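You operate a simulated robot arm through the tools that you are given. There is no shell and no other tool. Be economical: measure what you need, move in short steps, check, and stop when the job is done.

You run a simulated two-armed robot. Do the job below in one go: nothing can be reset, and whatever is moved stays where it is left.

## Task
Fetch the machine job card and stand it on the middle shelf of the tool stand. Take the gusset plate on the top of the exit guard and put it away on the third shelf from the bottom of the stud rack. Take the blue padlock on the top of the exit guard and put it away on the top of the board shelf. Open the end door, fetch the grease tub from the shelf of the gearbox bay and set it on the upper shelf of the tool rack, then shut the door. Put the yellow padlock on the bottom shelf of the tool rack. Put the gap gauge from the top of the low table on the top of the tool stand. Stack the carton labelled "rivets" from the top of the low table on top of the carton that says "clips". Any order will do. Set down upright: machine job card.

It is judged by the outcome, as a careful person would: the job done as asked, and still so three seconds after it is handed in. It fails if anything else is knocked over, pushed out of place, dropped, spilled or broken.

## Robot
Two 7-joint arms with two-finger parallel grippers on one trunk, on a base that drives. Base frame: it is fixed to the floor where the robot stands at the start and does not move with it; the origin is under the middle of the robot, x ahead of it, y to its left, z up. Units: mm, degrees, N and s.
The left shoulder is at the start at [30, 119, 1088], the right one opposite. With the tool pointing down near the work surface each hand reaches from about 200 to 460 mm from the robot's upright axis, wherever it stands, measured 20 degrees to its own side. Places, roughly: blue padlock (2x4x4 cm) [700, -900, 1300]; bottom shelf of the tool rack [-700, -1700, 300]; carton [-750, 5000, 750]; end door [500, -1400, 500]; gap gauge [-750, 5250, 750]; grease tub (9x9x5 cm) [700, -1600, 500]; gusset plate [750, -750, 1250]; machine job card [500, -250, 1000]; middle shelf of the tool stand [-800, 2000, 500]; third shelf of the stud rack [-700, 6500, 1000]; top of the board shelf (15x65 cm) [-840, -2760, 960]; top of the tool stand [-800, 2000, 900]; upper shelf of the tool rack [-700, -1700, 1400]; yellow padlock (2x4x4 cm) [-800, -2700, 1000]. Payload 3.43 kg a hand.
The TCP of each hand is the grasp point between the finger pads, 30 mm short of the fingertips. In the tool frame z runs along the fingers and y along their closing line. Largest opening 94 mm; finger width 28, thickness 10; the body of the gripper, 50 by 96 mm, starts 55 mm behind the TCP.
Orientation is told as [roll, pitch, yaw] about the base's x, y, z axes, in that order, counted from this pose: with the fingers straight down and closing along the base's y, the tool's x points along the base's -x, its y along +y and its z along -z.

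## Interface
- The arms move only by the tool drive_tool. It takes "left_plan", "right_plan" or both (then of equal length, played together; a hand with none holds still); each is a list of rows, each a list of 7 numbers: the turn, a rotation vector about the tool's x, y, z in degrees, then the shift along the tool's x, y, z in mm, then the opening in per cent of the stroke, from 0 (shut) to 100 (fully open). In form: [[ax, ay, az, tx, ty, tz, gripper], ...]. A call has 1 to 10 rows; each row is the pose to reach, as a shift and turn from the pose commanded when the call began, along the tool's axes at that moment. Each row takes 0.2 s and may step no farther than 50 mm and 8.6 degrees from the row before; otherwise, or with a gripper value out of range, the whole call is refused. A pose out of reach is approached as far as the arm can. The call stops where the force on the tool passes 40 N (or 10 N more than at its start, if that is more) or the arm is blocked; 0.2 s more then pass. Each finger travels about 72 mm/s and halts on what it meets, pressing with about 43 N; the grip force reading is that of the motor and also rises with nothing between the fingers. The clock runs only during rows and for 0.2 s after the last one: add rows that repeat a pose to give the fingers time. The reply holds the time, the measured pose of the TCP, the force on the tool along the base axes, the opening and the grip force, in the units named above and with some noise, with the torque about the TCP (base axes, N m) and any sound that the robot's microphone picked up, and new pictures: "show" is both (left out), scene, wrist or none (wrist: the cameras of the hands that moved).
- Cameras (640 x 400 px; columns grow to the right, rows downward): "scene" is now at [41.4, -27.5, 1792.8]; the picture's right is [-0.44, -0.90, 0.00], its down [-0.65, 0.32, -0.70] and it looks along [0.62, -0.30, -0.72] (base axes); focal length 263 px, centre (320, 200). "left" rides on the left gripper at [76, -14, -103] in its tool frame; the picture's right is [0.18, 0.98, 0.00], its down [-0.75, 0.14, -0.64] and it looks along [-0.63, 0.12, 0.77] (tool axes); focal length 243 px, centre (320, 200). "right" rides on the right gripper at [76, 14, -102] in its tool frame; the picture's right is [-0.18, 0.98, 0.00], its down [-0.75, -0.14, -0.64] and it looks along [-0.63, -0.12, 0.77] (tool axes); focal length 243 px, centre (320, 200). There is no depth. A picture from a camera that has moved, and an enlarged one, comes with that camera's place and axes in the base frame and with its lens. The place of the scene camera against the robot may be out by one fixed shift of up to 18 mm in any direction.
- raise_lower(by): slides the trunk up (or, below 0, down) by that many mm; the arms and the scene camera ride with it, the base frame stays. It gives what a move gives, with no picture.
- base_move(legs): drives the robot by 1 to 6 legs, each [ahead, turn to the left] in mm and degrees, along the robot's own axes; the way and the turn of a leg run together, so that a leg with both is an arc; at most 1500 mm and 180 degrees a leg. The arms and the cameras ride along, it lands a little off, and it stops where it bumps. It gives what a move gives, and a new picture of the scene camera.
- aim_head(pan, tilt): turns the head with the scene camera to pan (to the left, within 143 degrees either way) and tilt (down, from -29 to 69), counted from straight ahead of the robot. It gives what a move gives, and a new picture of the scene camera.
- close_up(camera, box): a new picture of the part [left, top, right, bottom] of that camera's present view, enlarged. The clock stands still meanwhile.
- close_job(): hands the job in; it is judged then, once.

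Work in short steps. Places have to be worked out from the pictures, the camera data and where the tool is seen: move nearer, look again, correct. Check each grasp and each placing, and mend what went wrong. You have 483 turns and 360 pictures in all, those below and enlarged ones among them. Open the grippers and draw the arms clear of the work before you hand the job in, unless the task says otherwise; then end with one line.

The tools are called after "Request:" by a JSON object that holds its "op" and its "data". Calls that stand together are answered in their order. drive_tool: Moves the arms, as the interface text tells. Its arguments: {"type":"object","properties":{"left_plan":{"type":"array"},"right_plan":{"type":"array"},"show":{"type":"string","enum":["both","scene","wrist","none"]}},"required":[]} The other tools are called the same way: raise_lower (by) slides the trunk up or down; base_move (legs) drives the base; aim_head (pan, tilt) turns the head that bears the scene camera; close_up (camera, box) takes an enlarged picture of a part of a camera's view; close_job () hands the job in.

At the start:

```text
time_s: 0.0
left_tcp_pos: [360.4, -48.0, 1417.7]
left_ee_rot: [0.0, 0.0, 0.0]
left_contact_force: [0.0, 0.0, 0.3]
left_wrist_torque: [0.0, 0.0, 0.04]
left_finger_gap: 94.1
left_grasp_force: 0.1
right_tcp_pos: [292.9, -314.3, 1496.3]
right_ee_rot: [0.0, 0.1, 0.0]
right_contact_force: [0.6, 0.1, 0.2]
right_wrist_torque: [0.04, -0.01, 0.0]
right_finger_gap: 94.4
right_grasp_force: 0.1
trunk travel left (down, up): [-354.0, 56.0]
robot x, y, heading: [-4.3, -2.9, -0.2]
head pan, tilt: [-26.0, 45.9]
```

scene: 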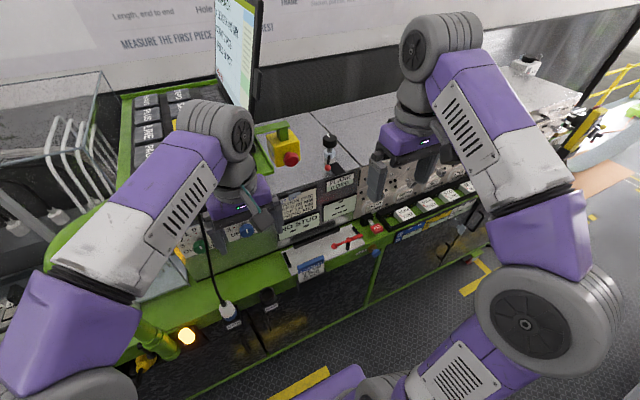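
right: 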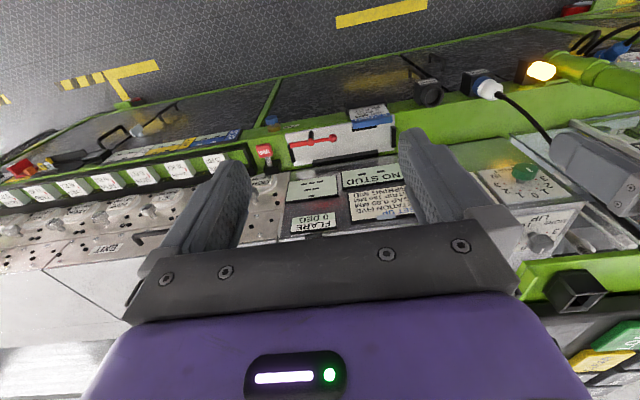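
left: 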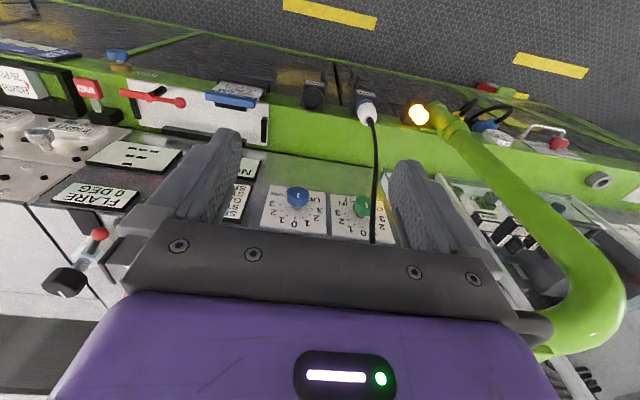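

I start by looking around: the exit guard and the job card are ahead and to the right of me.

Request:
{"op": "close_up", "data": {"camera": "scene", "box": [220, 120, 420, 300]}}

Request:
{"op": "close_up", "data": {"camera": "scene", "box": [440, 20, 640, 145]}}

Request:
{"op": "aim_head", "data": {"pan": -55, "tilt": 30}}

```text
2.22 times, centred on (320, 210) of scene
camera zoom: at [41.4, -27.5, 1792.8], right [-0.44, -0.9, 0.0], down [-0.65, 0.32, -0.7], along [0.62, -0.3, -0.72], focal length 584 px, centre (320, 178)
```

zoom: 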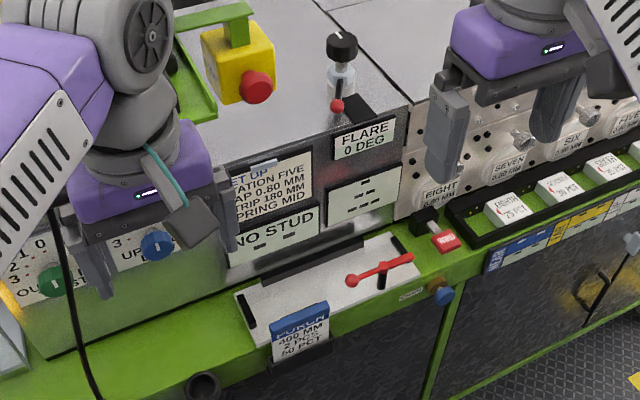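

```text
3.20 times, centred on (540, 82) of scene
camera zoom: at [41.4, -27.5, 1792.8], right [-0.44, -0.9, 0.0], down [-0.65, 0.32, -0.7], along [0.62, -0.3, -0.72], focal length 841 px, centre (-384, 576)
```

zoom: 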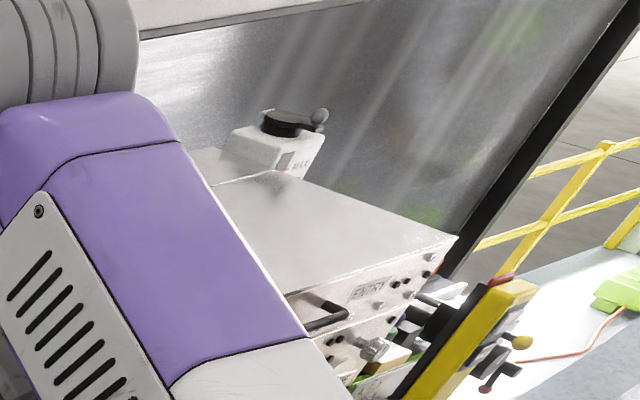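

```text
time_s: 0.9
left_tcp_pos: [359.9, -46.9, 1416.6]
left_ee_rot: [0.0, 0.1, 0.0]
left_contact_force: [0.1, -0.2, 0.4]
left_wrist_torque: [0.02, 0.02, -0.02]
left_finger_gap: 94.0
left_grasp_force: 0.1
right_tcp_pos: [293.1, -315.1, 1494.9]
right_ee_rot: [0.0, 0.0, 0.0]
right_contact_force: [1.0, -0.2, -0.1]
right_wrist_torque: [0.02, 0.01, -0.02]
right_finger_gap: 93.9
right_grasp_force: 0.1
trunk travel left (down, up): [-354.0, 56.0]
robot x, y, heading: [0.8, 3.1, 0.2]
head pan, tilt: [-55.0, 30.0]
camera scene: at [21.0, -66.2, 1816.7], right [-0.82, -0.57, 0.0], down [-0.29, 0.41, -0.87], along [0.5, -0.71, -0.5], focal length 263 px, centre (320, 200)
```

scene: 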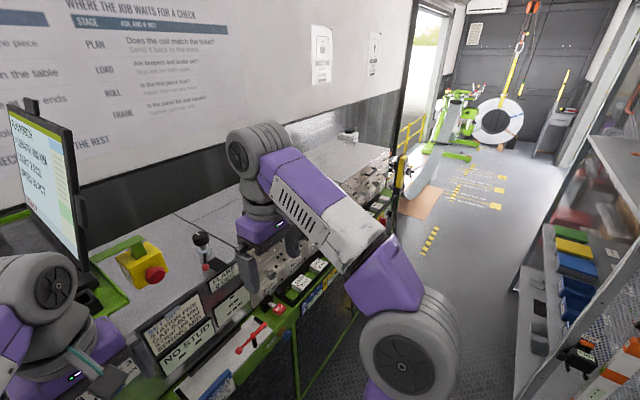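

Request:
{"op": "aim_head", "data": {"pan": -110, "tilt": 25}}

Request:
{"op": "aim_head", "data": {"pan": 75, "tilt": 25}}

Request:
{"op": "aim_head", "data": {"pan": 130, "tilt": 25}}

```text
time_s: 2.2
left_tcp_pos: [360.6, -48.2, 1418.5]
left_ee_rot: [0.0, 0.1, 0.0]
left_contact_force: [0.6, 0.0, -0.2]
left_wrist_torque: [0.02, -0.01, -0.04]
left_finger_gap: 93.9
left_grasp_force: 0.0
right_tcp_pos: [292.6, -315.0, 1495.9]
right_ee_rot: [0.0, 0.1, 0.0]
right_contact_force: [-0.3, 0.7, -0.3]
right_wrist_torque: [0.01, -0.02, 0.02]
right_finger_gap: 94.2
right_grasp_force: 0.1
trunk travel left (down, up): [-354.0, 56.0]
robot x, y, heading: [2.4, 0.0, 0.1]
head pan, tilt: [-110.0, 25.0]
camera scene: at [-62.4, -78.8, 1824.7], right [-0.94, 0.34, 0.0], down [0.14, 0.4, -0.91], along [-0.31, -0.85, -0.42], focal length 263 px, centre (320, 200)
```

scene: 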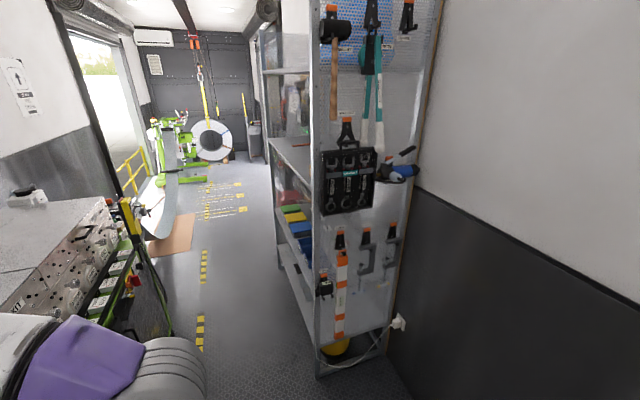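

```text
time_s: 4.9
left_tcp_pos: [360.6, -47.2, 1418.6]
left_ee_rot: [0.0, 0.0, 0.0]
left_contact_force: [-0.2, -0.2, 0.3]
left_wrist_torque: [-0.02, 0.04, 0.0]
left_finger_gap: 94.0
left_grasp_force: 0.0
right_tcp_pos: [292.7, -313.3, 1495.5]
right_ee_rot: [0.0, 0.0, 0.0]
right_contact_force: [-0.2, 0.0, 0.0]
right_wrist_torque: [-0.03, -0.01, -0.01]
right_finger_gap: 94.0
right_grasp_force: 0.1
trunk travel left (down, up): [-354.0, 56.0]
robot x, y, heading: [1.8, 0.6, -0.2]
head pan, tilt: [75.0, 25.0]
camera scene: at [-7.1, 96.8, 1824.7], right [0.97, -0.26, 0.0], down [-0.11, -0.41, -0.91], along [0.23, 0.88, -0.42], focal length 263 px, centre (320, 200)
```

scene: 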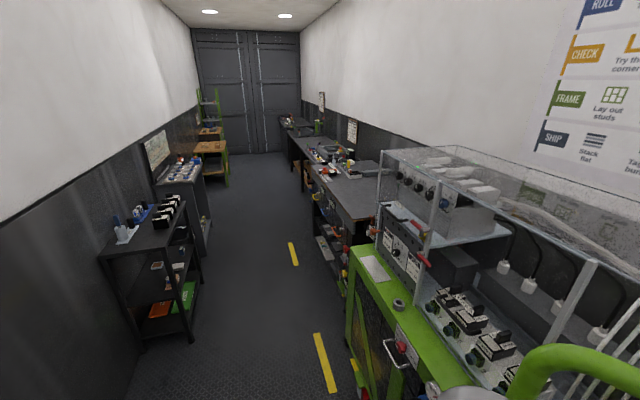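

```text
time_s: 6.2
left_tcp_pos: [359.7, -47.6, 1418.5]
left_ee_rot: [0.0, -0.1, 0.0]
left_contact_force: [-1.0, -0.3, -0.3]
left_wrist_torque: [0.01, 0.01, -0.04]
left_finger_gap: 94.0
left_grasp_force: 0.1
right_tcp_pos: [292.5, -314.0, 1495.4]
right_ee_rot: [0.0, -0.1, 0.0]
right_contact_force: [0.4, 0.0, -0.4]
right_wrist_torque: [0.0, -0.03, -0.02]
right_finger_gap: 93.9
right_grasp_force: 0.1
trunk travel left (down, up): [-354.0, 56.0]
robot x, y, heading: [-1.7, 0.7, -0.1]
head pan, tilt: [130.0, 25.0]
camera scene: at [-90.2, 78.4, 1824.7], right [0.77, 0.64, 0.0], down [0.27, -0.32, -0.91], along [-0.58, 0.69, -0.42], focal length 263 px, centre (320, 200)
```

scene: 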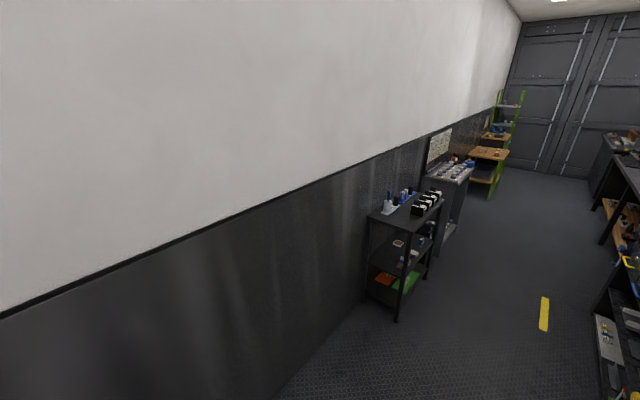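

Request:
{"op": "aim_head", "data": {"pan": -20, "tilt": 60}}

Request:
{"op": "close_up", "data": {"camera": "left", "box": [100, 30, 300, 155]}}

Request:
{"op": "close_up", "data": {"camera": "right", "box": [220, 80, 440, 220]}}

```text
time_s: 8.5
left_tcp_pos: [360.6, -46.1, 1417.5]
left_ee_rot: [0.0, 0.0, 0.0]
left_contact_force: [-0.6, 0.3, 0.1]
left_wrist_torque: [0.01, -0.02, 0.01]
left_finger_gap: 94.0
left_grasp_force: 0.0
right_tcp_pos: [292.2, -313.9, 1495.9]
right_ee_rot: [0.0, -0.1, 0.0]
right_contact_force: [0.3, -0.5, 0.8]
right_wrist_torque: [0.0, 0.03, 0.04]
right_finger_gap: 93.9
right_grasp_force: 0.0
trunk travel left (down, up): [-354.0, 56.0]
robot x, y, heading: [0.3, -0.2, -0.1]
head pan, tilt: [-20.0, 60.0]
camera scene: at [31.6, -14.9, 1774.6], right [-0.34, -0.94, 0.0], down [-0.81, 0.3, -0.5], along [0.47, -0.17, -0.87], focal length 263 px, centre (320, 200)
```

scene: 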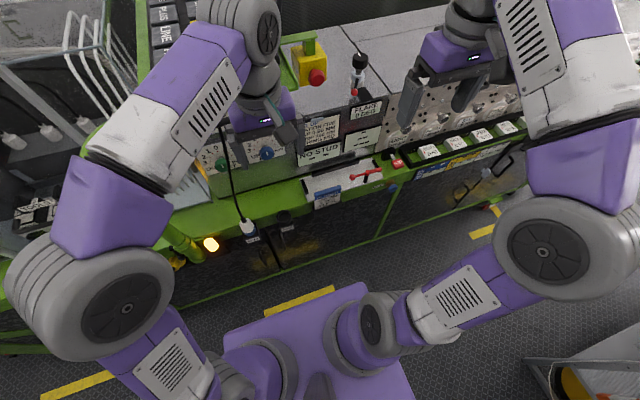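

```text
3.20 times, centred on (200, 92) of left
camera zoom: at [283.1, -62.9, 1521.1], right [-0.18, 0.98, 0.0], down [0.75, 0.14, 0.64], along [0.63, 0.12, -0.77], focal length 776 px, centre (704, 544)
```

zoom: 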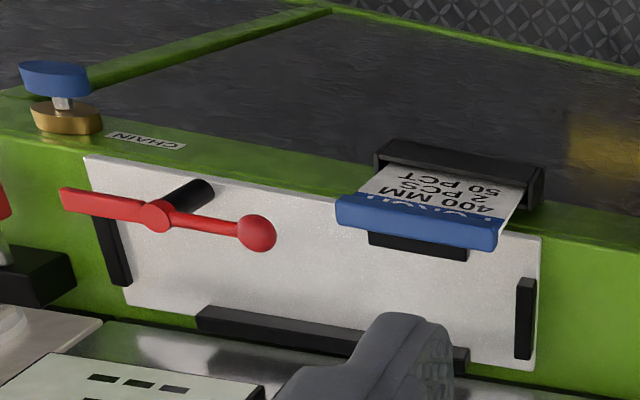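

```text
2.86 times, centred on (330, 150) of right
camera zoom: at [215.4, -300.6, 1597.9], right [0.18, 0.98, 0.0], down [0.75, -0.14, 0.64], along [0.63, -0.12, -0.77], focal length 693 px, centre (291, 343)
```

zoom: 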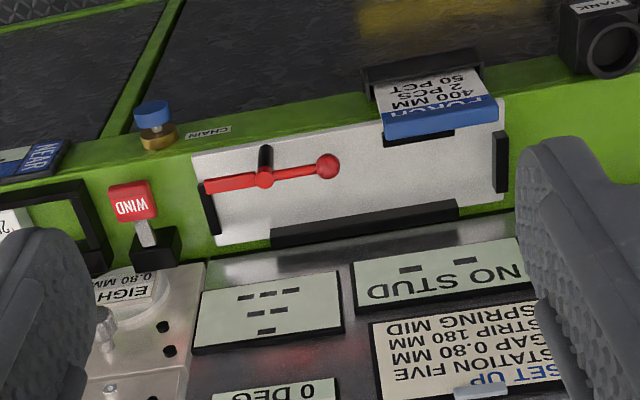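

The card stands upright in a pocket at about (478,-216), with its blue bar top near z=993. I leave it for later and start with the padlocks, backing up and driving right towards the exit guard.

Request:
{"op": "base_move", "data": {"legs": [[-120, 0], [0, -90], [820, 0], [0, 90]]}}

Request:
{"op": "aim_head", "data": {"pan": -5, "tilt": 35}}

```text
time_s: 16.9
left_tcp_pos: [-163.9, -1087.3, 1417.8]
left_ee_rot: [0.0, 0.0, -89.7]
left_contact_force: [-1.2, 1.0, 0.2]
left_wrist_torque: [0.01, -0.01, -0.03]
left_finger_gap: 94.1
left_grasp_force: 0.1
right_tcp_pos: [-431.8, -1016.3, 1497.5]
right_ee_rot: [0.0, 0.9, -90.2]
right_contact_force: [0.5, -0.7, -0.3]
right_wrist_torque: [0.01, 0.02, 0.02]
right_finger_gap: 94.0
right_grasp_force: 0.1
trunk travel left (down, up): [-354.0, 56.0]
robot x, y, heading: [-115.4, -728.2, -89.8]
head pan, tilt: [-20.0, 60.0]
stopped in leg 3: the force on the tool passed its limit at 72 N (the readings are from after the stop); the commanded pose is now the measured one
camera scene: at [-141.7, -751.8, 1774.6], right [-0.94, 0.34, 0.0], down [0.29, 0.81, -0.5], along [-0.17, -0.47, -0.87], focal length 263 px, centre (320, 200)
```

scene: 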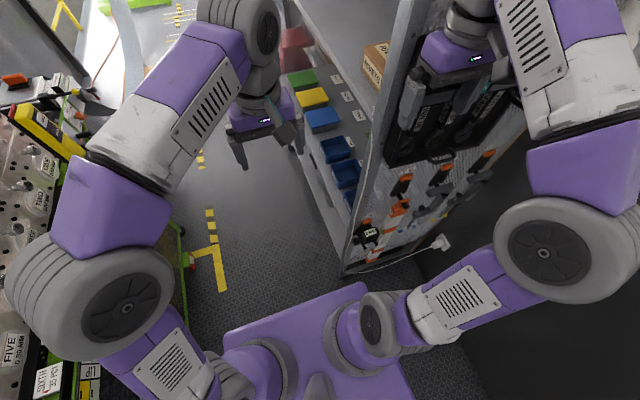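

```text
time_s: 17.8
left_tcp_pos: [-164.9, -1087.8, 1417.5]
left_ee_rot: [0.0, 0.0, -89.7]
left_contact_force: [-1.5, 0.2, -0.8]
left_wrist_torque: [0.01, 0.0, 0.04]
left_finger_gap: 94.2
left_grasp_force: 0.0
right_tcp_pos: [-431.3, -1016.1, 1495.9]
right_ee_rot: [-0.1, 0.9, -90.2]
right_contact_force: [0.1, -0.4, -0.7]
right_wrist_torque: [0.01, 0.0, 0.01]
right_finger_gap: 94.1
right_grasp_force: 0.0
trunk travel left (down, up): [-354.0, 56.0]
robot x, y, heading: [-120.8, -727.9, -89.9]
head pan, tilt: [-5.0, 35.0]
camera scene: at [-126.9, -777.2, 1808.8], right [-1.0, 0.08, 0.0], down [0.05, 0.57, -0.82], along [-0.07, -0.82, -0.57], focal length 263 px, centre (320, 200)
```

scene: 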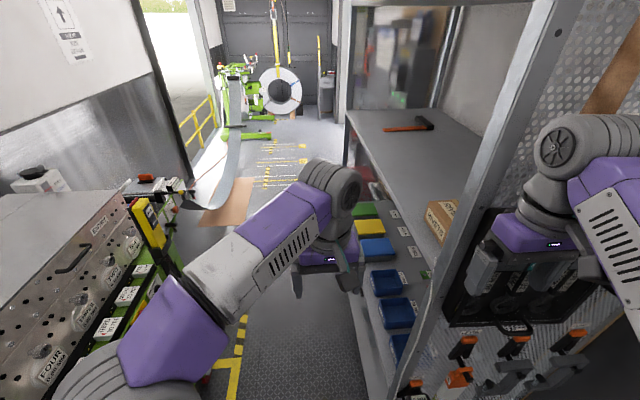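

The right gripper touched the tool panel on the rack end. I back off and check whether anything moved.

Request:
{"op": "base_move", "data": {"legs": [[-120, 0]]}}

Request:
{"op": "aim_head", "data": {"pan": -25, "tilt": 20}}

```text
time_s: 19.0
left_tcp_pos: [-167.0, -968.1, 1417.4]
left_ee_rot: [-0.1, 0.1, -90.0]
left_contact_force: [-0.5, 0.0, 0.1]
left_wrist_torque: [0.01, -0.02, 0.01]
left_finger_gap: 94.0
left_grasp_force: 0.1
right_tcp_pos: [-433.1, -896.3, 1495.7]
right_ee_rot: [0.0, 1.0, -90.5]
right_contact_force: [-0.3, 0.1, 0.9]
right_wrist_torque: [0.03, 0.01, 0.01]
right_finger_gap: 93.8
right_grasp_force: 0.0
trunk travel left (down, up): [-354.0, 56.0]
robot x, y, heading: [-120.0, -607.6, -89.9]
head pan, tilt: [-5.0, 35.0]
camera scene: at [-127.2, -657.9, 1808.8], right [-1.0, 0.09, 0.0], down [0.05, 0.57, -0.82], along [-0.07, -0.82, -0.57], focal length 263 px, centre (320, 200)
```

scene: 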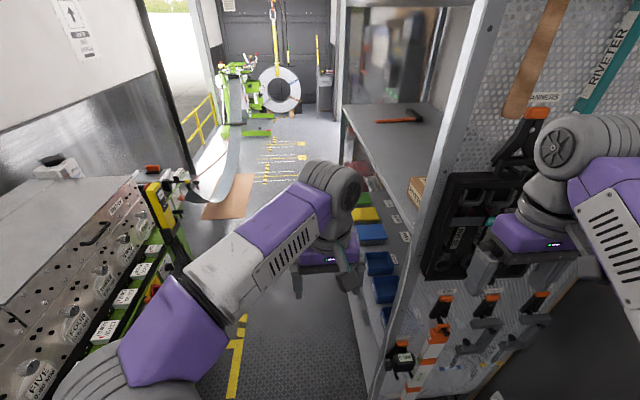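

```text
time_s: 19.8
left_tcp_pos: [-166.7, -968.0, 1417.5]
left_ee_rot: [0.0, 0.1, -90.0]
left_contact_force: [0.4, 0.4, -0.3]
left_wrist_torque: [-0.02, -0.01, -0.02]
left_finger_gap: 94.2
left_grasp_force: 0.2
right_tcp_pos: [-432.4, -895.1, 1496.6]
right_ee_rot: [0.0, 0.9, -90.4]
right_contact_force: [-0.3, -0.1, -0.4]
right_wrist_torque: [-0.01, 0.0, 0.02]
right_finger_gap: 94.1
right_grasp_force: 0.1
trunk travel left (down, up): [-354.0, 56.0]
robot x, y, heading: [-117.8, -605.6, -90.2]
head pan, tilt: [-25.0, 20.0]
camera scene: at [-158.7, -653.9, 1832.7], right [-0.91, 0.42, 0.0], down [0.14, 0.31, -0.94], along [-0.4, -0.85, -0.34], focal length 263 px, centre (320, 200)
```

scene: 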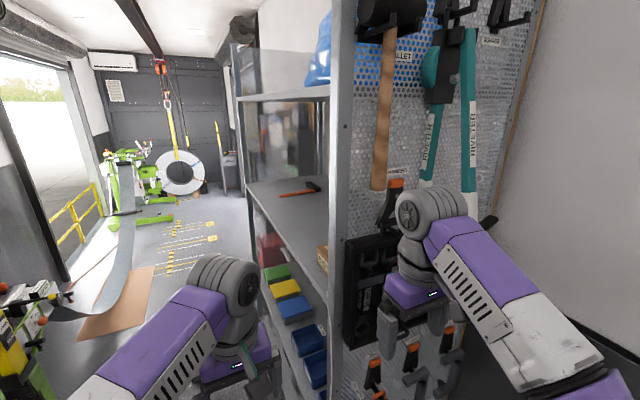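

The panel looks intact. I bring both hands in to a symmetric forward carrying pose so that the arms are narrower.

Request:
{"op": "drive_tool", "data": {"left_plan": [[0, 0, 0, 0, 45, 0, 100], [0, 0, 0, 0, 90, 0, 100], [0, 0, 0, -20, 130, -20, 100], [0, 0, 0, -40, 170, -40, 100], [0, 0, 0, -60, 170, -60, 100]], "right_plan": [[0, 0, 0, -25, 30, 0, 100], [0, 0, 0, -50, 60, 0, 100], [0, 0, 0, -75, 95, 0, 100], [0, 0, 0, -100, 130, 0, 100], [0, 0, 0, -120, 170, 0, 100]], "show": "scene"}}

Request:
{"op": "aim_head", "data": {"pan": 0, "tilt": 65}}

```text
time_s: 21.0
left_tcp_pos: [3.0, -1028.2, 1474.3]
left_ee_rot: [0.0, 0.2, -90.0]
left_contact_force: [-0.2, -0.8, 0.0]
left_wrist_torque: [0.03, 0.03, 0.0]
left_finger_gap: 94.0
left_grasp_force: 0.0
right_tcp_pos: [-266.1, -1015.0, 1486.4]
right_ee_rot: [0.1, 0.8, -90.5]
right_contact_force: [0.5, -0.5, 0.2]
right_wrist_torque: [0.06, -0.02, 0.0]
right_finger_gap: 94.0
right_grasp_force: 0.0
right hand out of reach, approached as far as the arm can: row 5
trunk travel left (down, up): [-354.0, 56.0]
robot x, y, heading: [-121.6, -610.5, -90.1]
head pan, tilt: [-25.0, 20.0]
camera scene: at [-159.3, -656.1, 1832.6], right [-0.91, 0.42, 0.0], down [0.14, 0.31, -0.94], along [-0.4, -0.85, -0.34], focal length 263 px, centre (320, 200)
```

scene: 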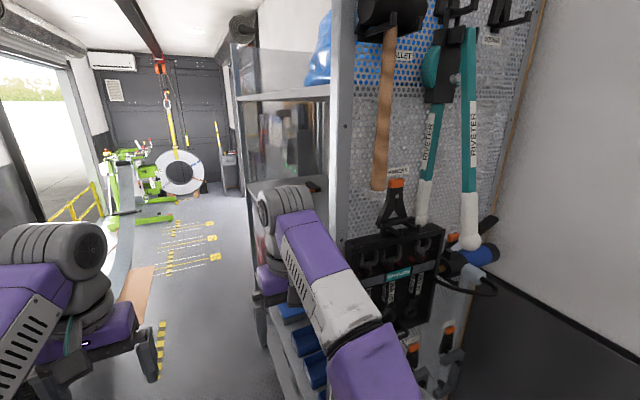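

```text
time_s: 22.1
left_tcp_pos: [3.8, -1026.5, 1475.7]
left_ee_rot: [0.0, 0.0, -90.0]
left_contact_force: [0.0, -0.5, -0.1]
left_wrist_torque: [-0.01, -0.01, 0.02]
left_finger_gap: 94.0
left_grasp_force: 0.1
right_tcp_pos: [-265.6, -1011.9, 1486.5]
right_ee_rot: [0.0, 0.8, -90.4]
right_contact_force: [0.0, 0.4, 1.2]
right_wrist_torque: [-0.02, -0.01, -0.02]
right_finger_gap: 94.2
right_grasp_force: 0.0
trunk travel left (down, up): [-354.0, 56.0]
robot x, y, heading: [-115.2, -608.0, -90.1]
head pan, tilt: [0.0, 65.0]
camera scene: at [-119.1, -629.9, 1769.1], right [-1.0, 0.0, 0.0], down [0.0, 0.91, -0.42], along [0.0, -0.42, -0.91], focal length 263 px, centre (320, 200)
```

scene: 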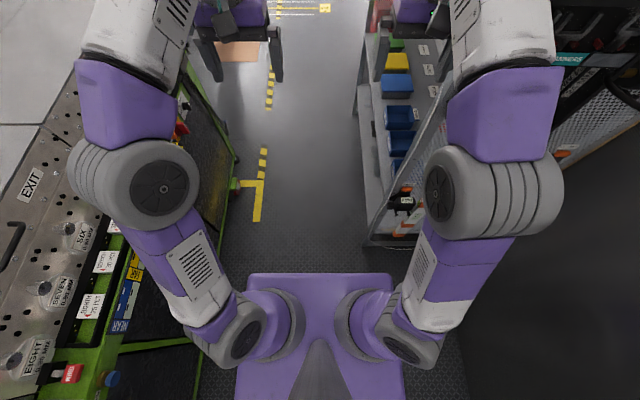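

Arms are symmetric and narrow now. I drive diagonally to about (30,-750) and face the exit guard.

Request:
{"op": "base_move", "data": {"legs": [[0, 45], [200, 0], [0, 45]]}}

Request:
{"op": "aim_head", "data": {"pan": -10, "tilt": 30}}

```text
time_s: 27.8
left_tcp_pos: [443.6, -640.0, 1474.8]
left_ee_rot: [0.1, 0.0, -1.5]
left_contact_force: [-0.6, -0.4, -0.6]
left_wrist_torque: [-0.01, 0.0, 0.01]
left_finger_gap: 94.0
left_grasp_force: 0.1
right_tcp_pos: [420.6, -908.7, 1487.4]
right_ee_rot: [0.1, 0.8, -1.9]
right_contact_force: [1.0, -0.1, 0.2]
right_wrist_torque: [-0.02, 0.0, -0.02]
right_finger_gap: 93.7
right_grasp_force: 0.1
trunk travel left (down, up): [-354.0, 56.0]
robot x, y, heading: [20.7, -748.6, -1.2]
head pan, tilt: [0.0, 65.0]
camera scene: at [49.1, -743.0, 1769.0], right [-0.03, -1.0, 0.0], down [-0.91, 0.03, -0.42], along [0.42, -0.01, -0.91], focal length 263 px, centre (320, 200)
```

scene: 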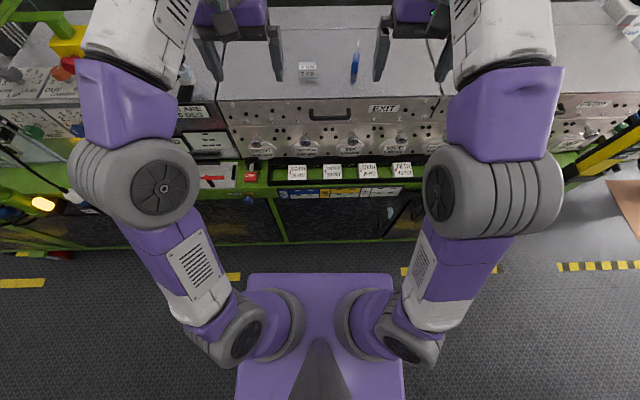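

```text
time_s: 28.8
left_tcp_pos: [441.8, -638.6, 1475.8]
left_ee_rot: [0.0, 0.1, -1.6]
left_contact_force: [0.0, 0.6, 0.1]
left_wrist_torque: [-0.01, 0.0, -0.04]
left_finger_gap: 93.7
left_grasp_force: 0.1
right_tcp_pos: [420.8, -909.0, 1487.2]
right_ee_rot: [0.1, 0.8, -2.0]
right_contact_force: [0.8, 0.4, -0.3]
right_wrist_torque: [0.0, 0.0, 0.0]
right_finger_gap: 94.0
right_grasp_force: 0.0
trunk travel left (down, up): [-354.0, 56.0]
robot x, y, heading: [18.6, -752.3, -2.0]
head pan, tilt: [-10.0, 30.0]
camera scene: at [77.1, -759.7, 1816.6], right [-0.2, -0.98, 0.0], down [-0.49, 0.1, -0.87], along [0.85, -0.17, -0.5], focal length 263 px, centre (320, 200)
```

scene: 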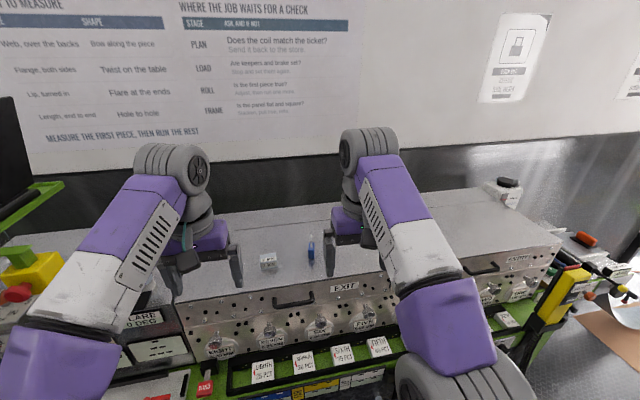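

Request:
{"op": "close_up", "data": {"camera": "scene", "box": [220, 200, 380, 300]}}

Request:
{"op": "drive_tool", "data": {"right_plan": [[0, 0, 0, 0, 0, 0, 100]], "left_plan": [[0, 0, 0, 0, 0, 0, 100]], "show": "wrist"}}

```text
4.00 times, centred on (300, 250) of scene
camera zoom: at [77.1, -759.7, 1816.6], right [-0.2, -0.98, 0.0], down [-0.49, 0.1, -0.87], along [0.85, -0.17, -0.5], focal length 1051 px, centre (400, 0)
```

zoom: 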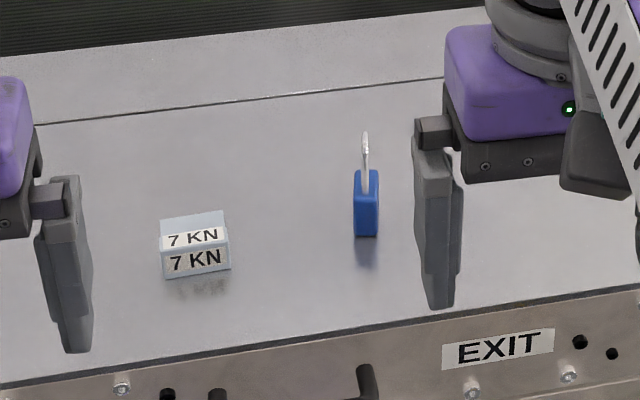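

```text
time_s: 29.2
left_tcp_pos: [442.0, -640.9, 1474.8]
left_ee_rot: [0.0, 0.1, -1.6]
left_contact_force: [1.2, -0.2, 0.0]
left_wrist_torque: [-0.01, 0.03, 0.0]
left_finger_gap: 94.2
left_grasp_force: 0.0
right_tcp_pos: [419.9, -908.0, 1486.7]
right_ee_rot: [0.1, 0.9, -1.9]
right_contact_force: [0.6, -0.2, 0.1]
right_wrist_torque: [-0.01, 0.04, 0.0]
right_finger_gap: 93.9
right_grasp_force: 0.1
trunk travel left (down, up): [-354.0, 56.0]
robot x, y, heading: [16.9, -752.6, -1.6]
head pan, tilt: [-10.0, 30.0]
camera right: at [345.4, -893.0, 1590.5], right [0.22, 0.98, 0.0], down [0.76, -0.17, 0.63], along [0.62, -0.14, -0.78], focal length 243 px, centre (320, 200)
camera left: at [365.1, -652.7, 1578.3], right [-0.16, 0.99, 0.0], down [0.76, 0.12, 0.64], along [0.63, 0.1, -0.77], focal length 243 px, centre (320, 200)
```

right: 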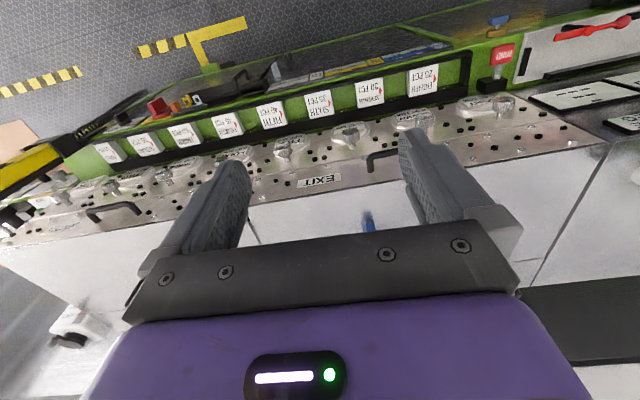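
left: 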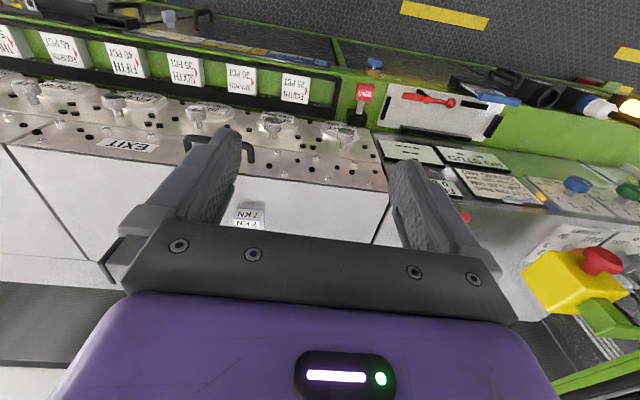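

The blue padlock stands at about (660,-875) and the "7 KN" bracket (the gusset plate) at about (685,-734) on the exit guard. I drive closer and recheck with the wrist cameras.

Request:
{"op": "base_move", "data": {"legs": [[160, 1.6]]}}

Request:
{"op": "drive_tool", "data": {"right_plan": [[0, 0, 0, 0, 0, 0, 100]], "left_plan": [[0, 0, 0, 0, 0, 0, 100]], "show": "wrist"}}

```text
time_s: 30.6
left_tcp_pos: [599.8, -631.4, 1475.3]
left_ee_rot: [0.0, -0.1, -0.1]
left_contact_force: [0.6, 0.6, 0.1]
left_wrist_torque: [0.03, 0.03, 0.02]
left_finger_gap: 94.0
left_grasp_force: 0.0
right_tcp_pos: [586.1, -900.3, 1487.8]
right_ee_rot: [0.2, 0.8, -0.6]
right_contact_force: [0.4, -0.2, -0.6]
right_wrist_torque: [0.0, 0.02, 0.01]
right_finger_gap: 94.0
right_grasp_force: 0.0
trunk travel left (down, up): [-354.0, 56.0]
robot x, y, heading: [179.2, -752.0, -0.0]
head pan, tilt: [-10.0, 30.0]
camera scene: at [237.9, -760.7, 1816.8], right [-0.18, -0.98, 0.0], down [-0.49, 0.09, -0.87], along [0.85, -0.15, -0.5], focal length 263 px, centre (320, 200)
```

scene: 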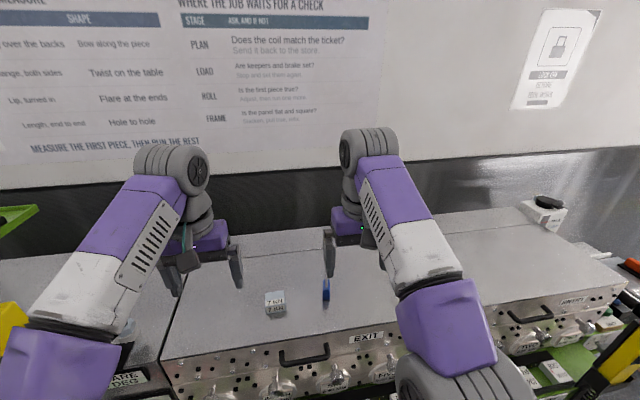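

```text
time_s: 31.0
left_tcp_pos: [598.3, -631.4, 1475.7]
left_ee_rot: [0.0, 0.0, -0.1]
left_contact_force: [0.5, -0.5, 0.1]
left_wrist_torque: [-0.01, 0.0, -0.02]
left_finger_gap: 93.8
left_grasp_force: 0.0
right_tcp_pos: [584.2, -900.7, 1488.7]
right_ee_rot: [0.1, 0.8, -0.5]
right_contact_force: [0.7, 0.4, -0.2]
right_wrist_torque: [0.0, 0.0, 0.02]
right_finger_gap: 94.1
right_grasp_force: 0.1
trunk travel left (down, up): [-354.0, 56.0]
robot x, y, heading: [180.1, -750.0, -0.1]
head pan, tilt: [-10.0, 30.0]
camera right: at [507.7, -886.7, 1591.1], right [0.19, 0.98, 0.0], down [0.76, -0.15, 0.63], along [0.62, -0.12, -0.77], focal length 243 px, centre (320, 200)
camera left: at [521.0, -645.9, 1579.0], right [-0.18, 0.98, 0.0], down [0.75, 0.14, 0.64], along [0.63, 0.12, -0.77], focal length 243 px, centre (320, 200)
```

right: 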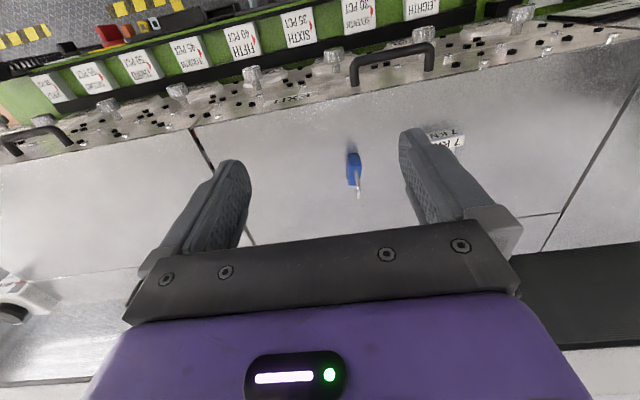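
left: 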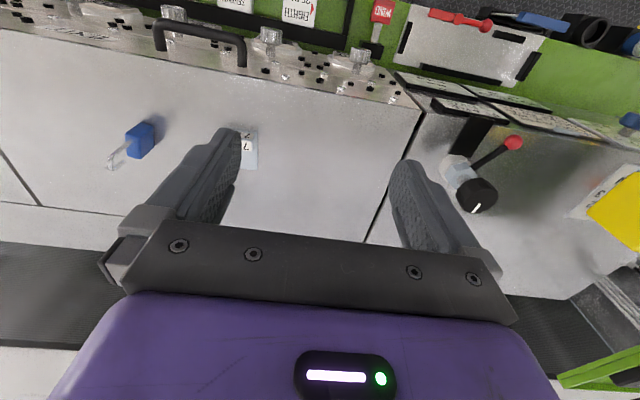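

Triangulated: padlock centre (725,-872,1251), gusset (724,-722,~1236). I check the clearance to the machine to see how much closer I can go.

Request:
{"op": "aim_head", "data": {"pan": 0, "tilt": 69}}

```text
time_s: 32.1
left_tcp_pos: [600.1, -631.0, 1476.2]
left_ee_rot: [0.0, 0.0, -0.2]
left_contact_force: [-0.2, -0.1, -0.3]
left_wrist_torque: [-0.03, -0.02, -0.01]
left_finger_gap: 94.0
left_grasp_force: 0.1
right_tcp_pos: [585.8, -900.0, 1487.0]
right_ee_rot: [0.2, 0.8, -0.5]
right_contact_force: [0.5, 1.1, -0.4]
right_wrist_torque: [0.0, 0.03, 0.03]
right_finger_gap: 94.2
right_grasp_force: 0.0
trunk travel left (down, up): [-354.0, 56.0]
robot x, y, heading: [180.1, -753.7, -0.3]
head pan, tilt: [0.0, 68.8]
camera scene: at [205.1, -744.9, 1765.3], right [0.0, -1.0, 0.0], down [-0.93, 0.0, -0.36], along [0.36, 0.0, -0.93], focal length 263 px, centre (320, 200)
```

scene: 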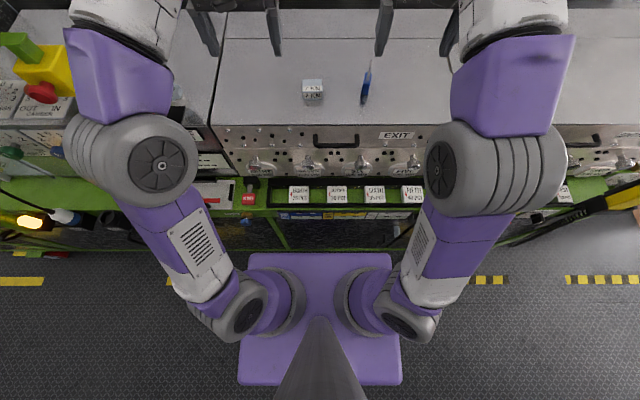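

I tilt the right hand forward by 45° and lower it towards a standoff behind the padlock.

Request:
{"op": "drive_tool", "data": {"right_plan": [[0, -8, 0, 0, 5, 30, 100], [0, -16, 0, 0, 10, 60, 100], [0, -24, 0, 0, 15, 90, 100], [0, -32, 0, -10, 20, 110, 100], [0, -40, 0, -20, 25, 125, 100], [0, -45, 0, -40, 28, 135, 100]], "show": "both"}}

```text
time_s: 33.5
left_tcp_pos: [600.8, -630.4, 1474.8]
left_ee_rot: [0.1, 0.0, -0.1]
left_contact_force: [-0.1, 1.4, -0.1]
left_wrist_torque: [-0.02, -0.01, 0.02]
left_finger_gap: 93.9
left_grasp_force: 0.0
right_tcp_pos: [625.8, -871.5, 1352.5]
right_ee_rot: [0.1, -44.1, -0.6]
right_contact_force: [0.2, -0.5, -0.3]
right_wrist_torque: [0.0, 0.02, -0.02]
right_finger_gap: 93.8
right_grasp_force: 0.1
trunk travel left (down, up): [-354.0, 56.0]
robot x, y, heading: [179.6, -751.6, 0.0]
head pan, tilt: [0.0, 68.8]
camera scene: at [206.5, -744.7, 1765.2], right [0.0, -1.0, 0.0], down [-0.93, 0.0, -0.36], along [0.36, 0.0, -0.93], focal length 263 px, centre (320, 200)
camera right: at [498.2, -857.1, 1371.3], right [0.14, 0.98, 0.13], down [0.09, -0.14, 0.99], along [0.99, -0.13, -0.11], focal length 243 px, centre (320, 200)
```

scene: 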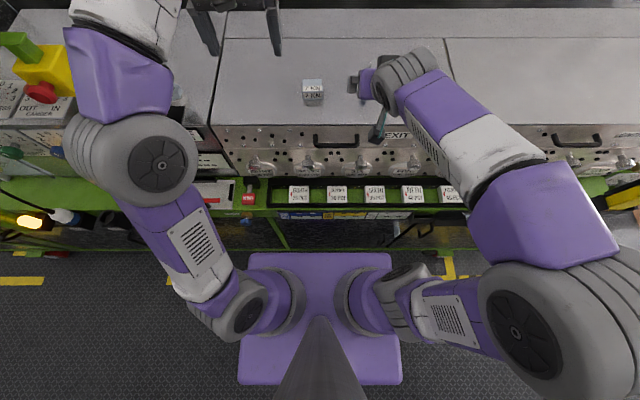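
right: 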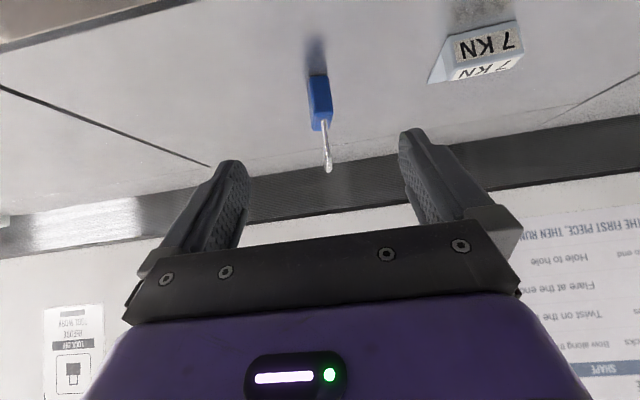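

Padlock body spans roughly z 1225–1278 with the shackle on top. I move along the tool axis down to it, then close.

Request:
{"op": "drive_tool", "data": {"right_plan": [[0, 0, 0, -2, -2, 43, 100], [0, 0, 0, -4, -3, 86, 100], [0, 0, 0, -6, -3, 115, 100]], "show": "wrist"}}

```text
time_s: 34.3
left_tcp_pos: [600.8, -631.8, 1475.7]
left_ee_rot: [0.0, 0.1, -0.1]
left_contact_force: [0.5, -0.6, -0.6]
left_wrist_torque: [0.01, -0.01, 0.02]
left_finger_gap: 94.1
left_grasp_force: 0.1
right_tcp_pos: [710.8, -875.5, 1273.5]
right_ee_rot: [0.1, -44.3, -0.5]
right_contact_force: [0.1, 0.8, -0.1]
right_wrist_torque: [0.0, 0.04, 0.01]
right_finger_gap: 94.1
right_grasp_force: 0.1
trunk travel left (down, up): [-354.0, 56.0]
robot x, y, heading: [179.6, -754.7, -0.0]
head pan, tilt: [0.0, 68.8]
camera right: at [583.7, -860.9, 1292.8], right [0.14, 0.98, 0.13], down [0.09, -0.14, 0.99], along [0.99, -0.13, -0.11], focal length 243 px, centre (320, 200)
```

right: 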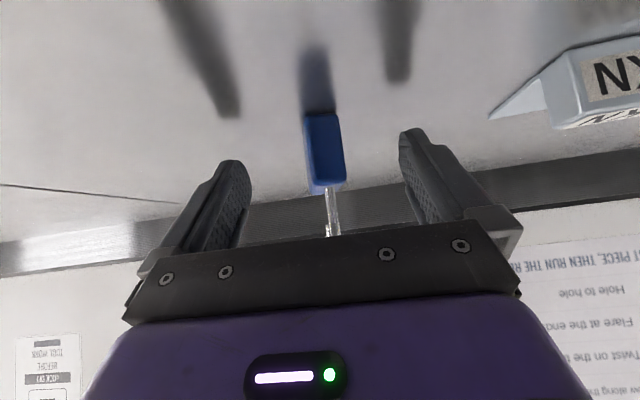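

Request:
{"op": "drive_tool", "data": {"right_plan": [[0, 0, 0, -4, 0, 12, 100], [0, 0, 0, -4, 0, 12, 30], [0, 0, 0, -4, 0, 12, 0], [0, 0, 0, -4, 0, 12, 0], [0, 0, 0, -4, 0, 12, 0]], "show": "wrist"}}

```text
time_s: 35.5
left_tcp_pos: [600.0, -631.3, 1475.4]
left_ee_rot: [0.0, 0.0, 0.0]
left_contact_force: [0.4, -0.9, -0.9]
left_wrist_torque: [-0.01, -0.02, 0.01]
left_finger_gap: 94.2
left_grasp_force: 0.1
right_tcp_pos: [720.1, -875.6, 1269.0]
right_ee_rot: [0.1, -44.3, -0.7]
right_contact_force: [0.4, -0.8, 2.0]
right_wrist_torque: [-0.07, -0.09, -0.02]
right_finger_gap: 23.6
right_grasp_force: 43.2
trunk travel left (down, up): [-354.0, 56.0]
robot x, y, heading: [178.2, -751.0, -0.1]
head pan, tilt: [0.0, 68.8]
camera right: at [593.5, -860.8, 1288.1], right [0.14, 0.98, 0.13], down [0.09, -0.14, 0.99], along [0.99, -0.13, -0.11], focal length 243 px, centre (320, 200)
```

right: 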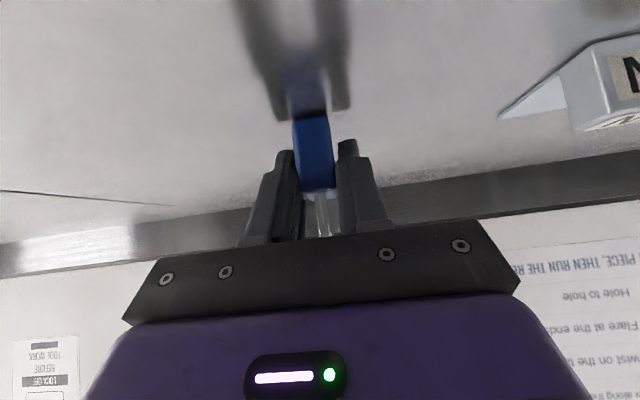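

Gripped with a 24 mm gap. I lift it up.

Request:
{"op": "drive_tool", "data": {"right_plan": [[0, 0, 0, -31, 0, -14, 0], [0, 0, 0, -59, 0, -45, 0], [0, 0, 0, -75, 0, -80, 0], [0, 0, 0, -75, 0, -125, 0], [0, 0, 0, -75, 0, -170, 0]], "show": "wrist"}}

```text
time_s: 36.7
left_tcp_pos: [598.0, -630.4, 1476.3]
left_ee_rot: [0.0, 0.0, -0.1]
left_contact_force: [0.1, 0.7, -0.5]
left_wrist_torque: [-0.01, -0.02, 0.0]
left_finger_gap: 93.7
left_grasp_force: 0.0
right_tcp_pos: [651.0, -875.7, 1442.6]
right_ee_rot: [0.2, -44.3, -0.5]
right_contact_force: [-0.6, -0.7, -1.6]
right_wrist_torque: [0.0, 0.0, -0.01]
right_finger_gap: 23.7
right_grasp_force: 43.0
trunk travel left (down, up): [-354.0, 56.0]
robot x, y, heading: [180.3, -754.7, -0.0]
head pan, tilt: [0.0, 68.8]
camera right: at [525.0, -861.7, 1462.8], right [0.14, 0.98, 0.13], down [0.09, -0.14, 0.99], along [0.99, -0.13, -0.11], focal length 243 px, centre (320, 200)
```

right: 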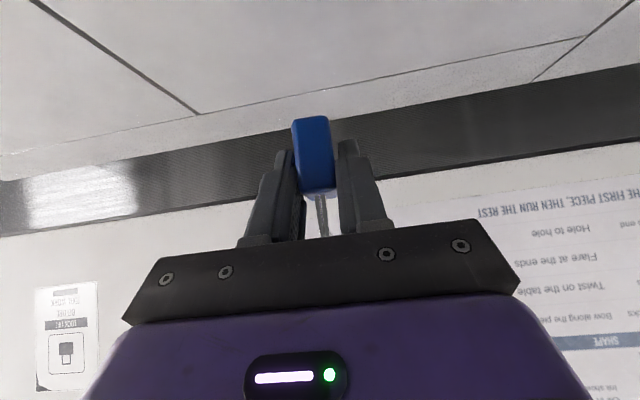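

I return the right hand to the narrow carrying pose, then back off and turn towards the far end.

Request:
{"op": "drive_tool", "data": {"right_plan": [[0, 8, 0, 3, -4, -13, 0], [0, 16, 0, 6, -8, -26, 0], [0, 24, 0, 9, -12, -40, 0], [0, 32, 0, 12, -16, -53, 0], [0, 40, 0, 15, -20, -66, 0], [0, 44, 0, 17, -25, -79, 0]], "show": "none"}}

Request:
{"op": "base_move", "data": {"legs": [[-160, 0], [0, -90]]}}

Request:
{"op": "aim_head", "data": {"pan": 0, "tilt": 25}}

```text
time_s: 38.1
left_tcp_pos: [600.1, -632.3, 1475.2]
left_ee_rot: [0.0, 0.0, -0.1]
left_contact_force: [0.1, 0.2, 1.2]
left_wrist_torque: [0.01, -0.01, 0.0]
left_finger_gap: 94.0
left_grasp_force: 0.1
right_tcp_pos: [588.3, -901.0, 1487.5]
right_ee_rot: [0.1, -0.2, -0.4]
right_contact_force: [0.5, 0.4, -2.3]
right_wrist_torque: [0.05, 0.03, -0.02]
right_finger_gap: 23.4
right_grasp_force: 42.8
trunk travel left (down, up): [-354.0, 56.0]
robot x, y, heading: [182.4, -754.9, 0.1]
head pan, tilt: [0.0, 68.8]
```

```text
time_s: 43.3
left_tcp_pos: [147.0, -1171.7, 1474.5]
left_ee_rot: [0.0, 0.0, -89.4]
left_contact_force: [-0.3, 0.5, 0.1]
left_wrist_torque: [0.02, -0.01, 0.02]
left_finger_gap: 94.0
left_grasp_force: 0.0
right_tcp_pos: [-123.6, -1162.0, 1486.8]
right_ee_rot: [0.2, -0.1, -90.1]
right_contact_force: [0.1, -0.4, -1.5]
right_wrist_torque: [0.05, 0.02, -0.02]
right_finger_gap: 23.6
right_grasp_force: 42.5
trunk travel left (down, up): [-354.0, 56.0]
robot x, y, heading: [22.8, -753.4, -89.1]
head pan, tilt: [0.0, 68.8]
camera scene: at [19.6, -770.7, 1765.2], right [-1.0, -0.01, 0.0], down [-0.01, 0.93, -0.36], along [0.0, -0.36, -0.93], focal length 263 px, centre (320, 200)
```

scene: 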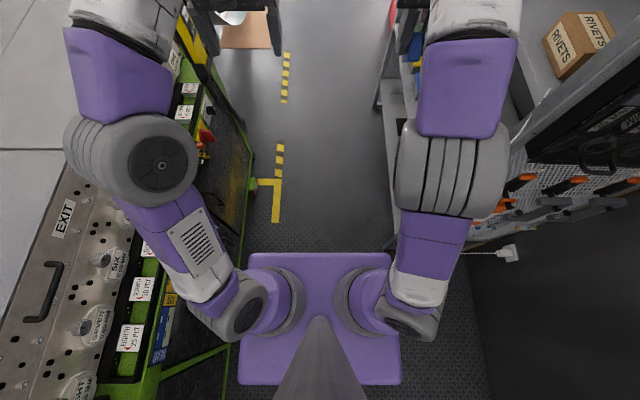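

```text
time_s: 44.4
left_tcp_pos: [145.8, -1170.8, 1475.3]
left_ee_rot: [0.0, 0.0, -89.5]
left_contact_force: [-0.2, -0.3, 0.4]
left_wrist_torque: [0.0, -0.03, -0.04]
left_finger_gap: 94.2
left_grasp_force: 0.0
right_tcp_pos: [-124.2, -1161.7, 1486.8]
right_ee_rot: [0.1, -0.2, -90.0]
right_contact_force: [-0.1, 0.3, -3.2]
right_wrist_torque: [0.0, 0.02, -0.03]
right_finger_gap: 23.8
right_grasp_force: 43.7
trunk travel left (down, up): [-354.0, 56.0]
robot x, y, heading: [20.6, -753.2, -89.7]
head pan, tilt: [0.0, 25.0]
camera scene: at [19.9, -806.9, 1824.6], right [-1.0, -0.01, 0.0], down [0.0, 0.42, -0.91], along [0.01, -0.91, -0.42], focal length 263 px, centre (320, 200)
```

scene: 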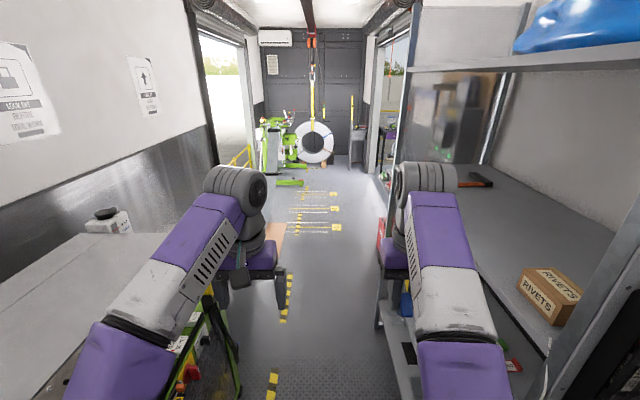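

Aisle looks clear; I weave slightly away from the rack and drive on.

Request:
{"op": "base_move", "data": {"legs": [[250, 8], [250, -8], [600, 0]]}}

```text
time_s: 50.6
left_tcp_pos: [189.7, -2265.3, 1474.5]
left_ee_rot: [0.0, 0.1, -89.4]
left_contact_force: [-0.1, 0.0, -0.6]
left_wrist_torque: [0.02, -0.03, 0.03]
left_finger_gap: 94.0
left_grasp_force: 0.1
right_tcp_pos: [-80.5, -2256.5, 1487.4]
right_ee_rot: [0.2, -0.2, -89.8]
right_contact_force: [0.0, 0.1, -1.8]
right_wrist_torque: [-0.02, -0.02, -0.02]
right_finger_gap: 23.5
right_grasp_force: 43.8
trunk travel left (down, up): [-354.0, 56.0]
robot x, y, heading: [61.5, -1844.1, -89.2]
head pan, tilt: [0.0, 25.0]
camera scene: at [61.6, -1900.8, 1824.7], right [-1.0, -0.01, 0.0], down [0.0, 0.42, -0.91], along [0.01, -0.91, -0.42], focal length 263 px, centre (320, 200)
```

scene: 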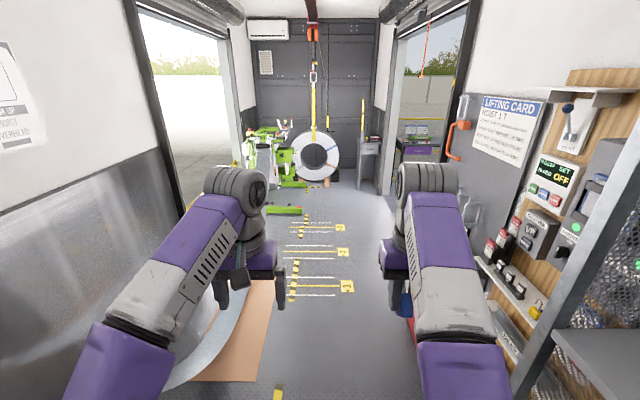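

Request:
{"op": "base_move", "data": {"legs": [[780, 0], [0, -90]]}}

```text
time_s: 58.8
left_tcp_pos: [-357.6, -2737.7, 1476.2]
left_ee_rot: [0.0, 0.0, 178.0]
left_contact_force: [-0.4, 1.1, 1.1]
left_wrist_torque: [0.02, 0.01, 0.01]
left_finger_gap: 93.8
left_grasp_force: 0.1
right_tcp_pos: [-336.9, -2468.5, 1486.2]
right_ee_rot: [-0.1, -0.2, 177.7]
right_contact_force: [0.2, 0.4, -1.7]
right_wrist_torque: [0.03, 0.0, 0.0]
right_finger_gap: 23.7
right_grasp_force: 43.1
trunk travel left (down, up): [-354.0, 56.0]
robot x, y, heading: [66.3, -2634.5, 178.0]
head pan, tilt: [0.0, 25.0]
camera scene: at [3.3, -2620.3, 1824.7], right [0.04, 1.0, 0.0], down [0.42, -0.01, -0.91], along [-0.91, 0.03, -0.42], focal length 263 px, centre (320, 200)
```

scene: 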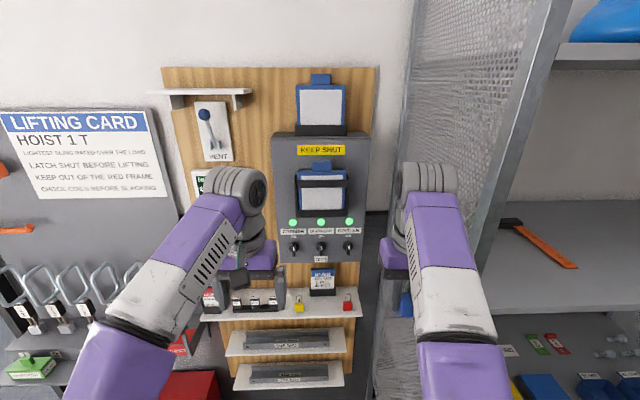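

Request:
{"op": "close_up", "data": {"camera": "scene", "box": [180, 240, 380, 365]}}

Request:
{"op": "aim_head", "data": {"pan": 5, "tilt": 60}}

```text
3.20 times, centred on (280, 302) of scene
camera zoom: at [3.3, -2620.3, 1824.7], right [0.04, 1.0, 0.0], down [0.42, -0.01, -0.91], along [-0.91, 0.03, -0.42], focal length 841 px, centre (448, -128)
```

zoom: 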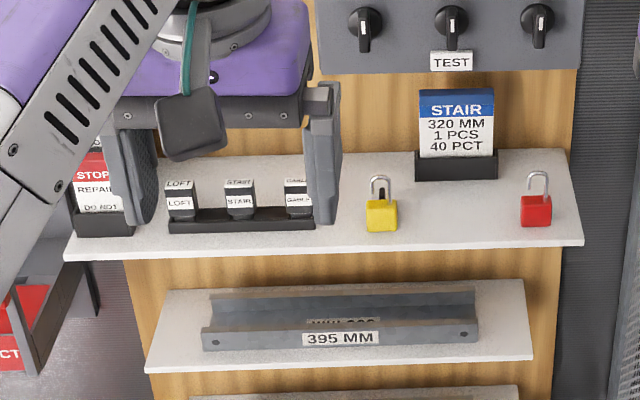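

```text
time_s: 59.8
left_tcp_pos: [-356.4, -2738.6, 1474.4]
left_ee_rot: [0.0, 0.1, 178.0]
left_contact_force: [-0.3, -0.4, -0.2]
left_wrist_torque: [0.01, 0.02, -0.05]
left_finger_gap: 94.0
left_grasp_force: 0.1
right_tcp_pos: [-336.4, -2469.3, 1484.4]
right_ee_rot: [0.1, -0.2, 177.6]
right_contact_force: [0.6, -0.3, -1.8]
right_wrist_torque: [0.0, 0.0, 0.0]
right_finger_gap: 23.6
right_grasp_force: 43.4
trunk travel left (down, up): [-354.0, 56.0]
robot x, y, heading: [63.5, -2629.1, 178.0]
head pan, tilt: [5.0, 60.0]
camera scene: at [28.8, -2627.0, 1774.7], right [-0.05, 1.0, 0.0], down [0.86, 0.04, -0.5], along [-0.5, -0.03, -0.87], focal length 263 px, centre (320, 200)
```

scene: 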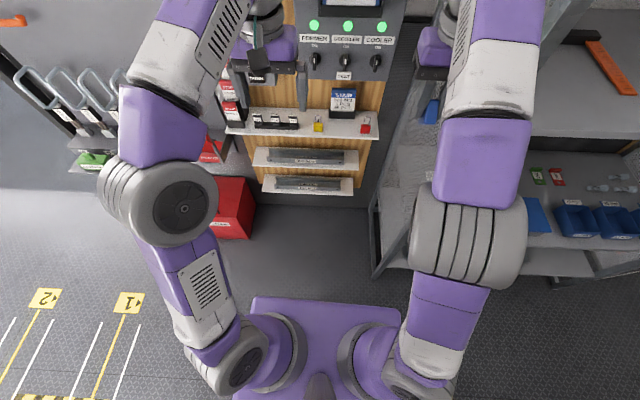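

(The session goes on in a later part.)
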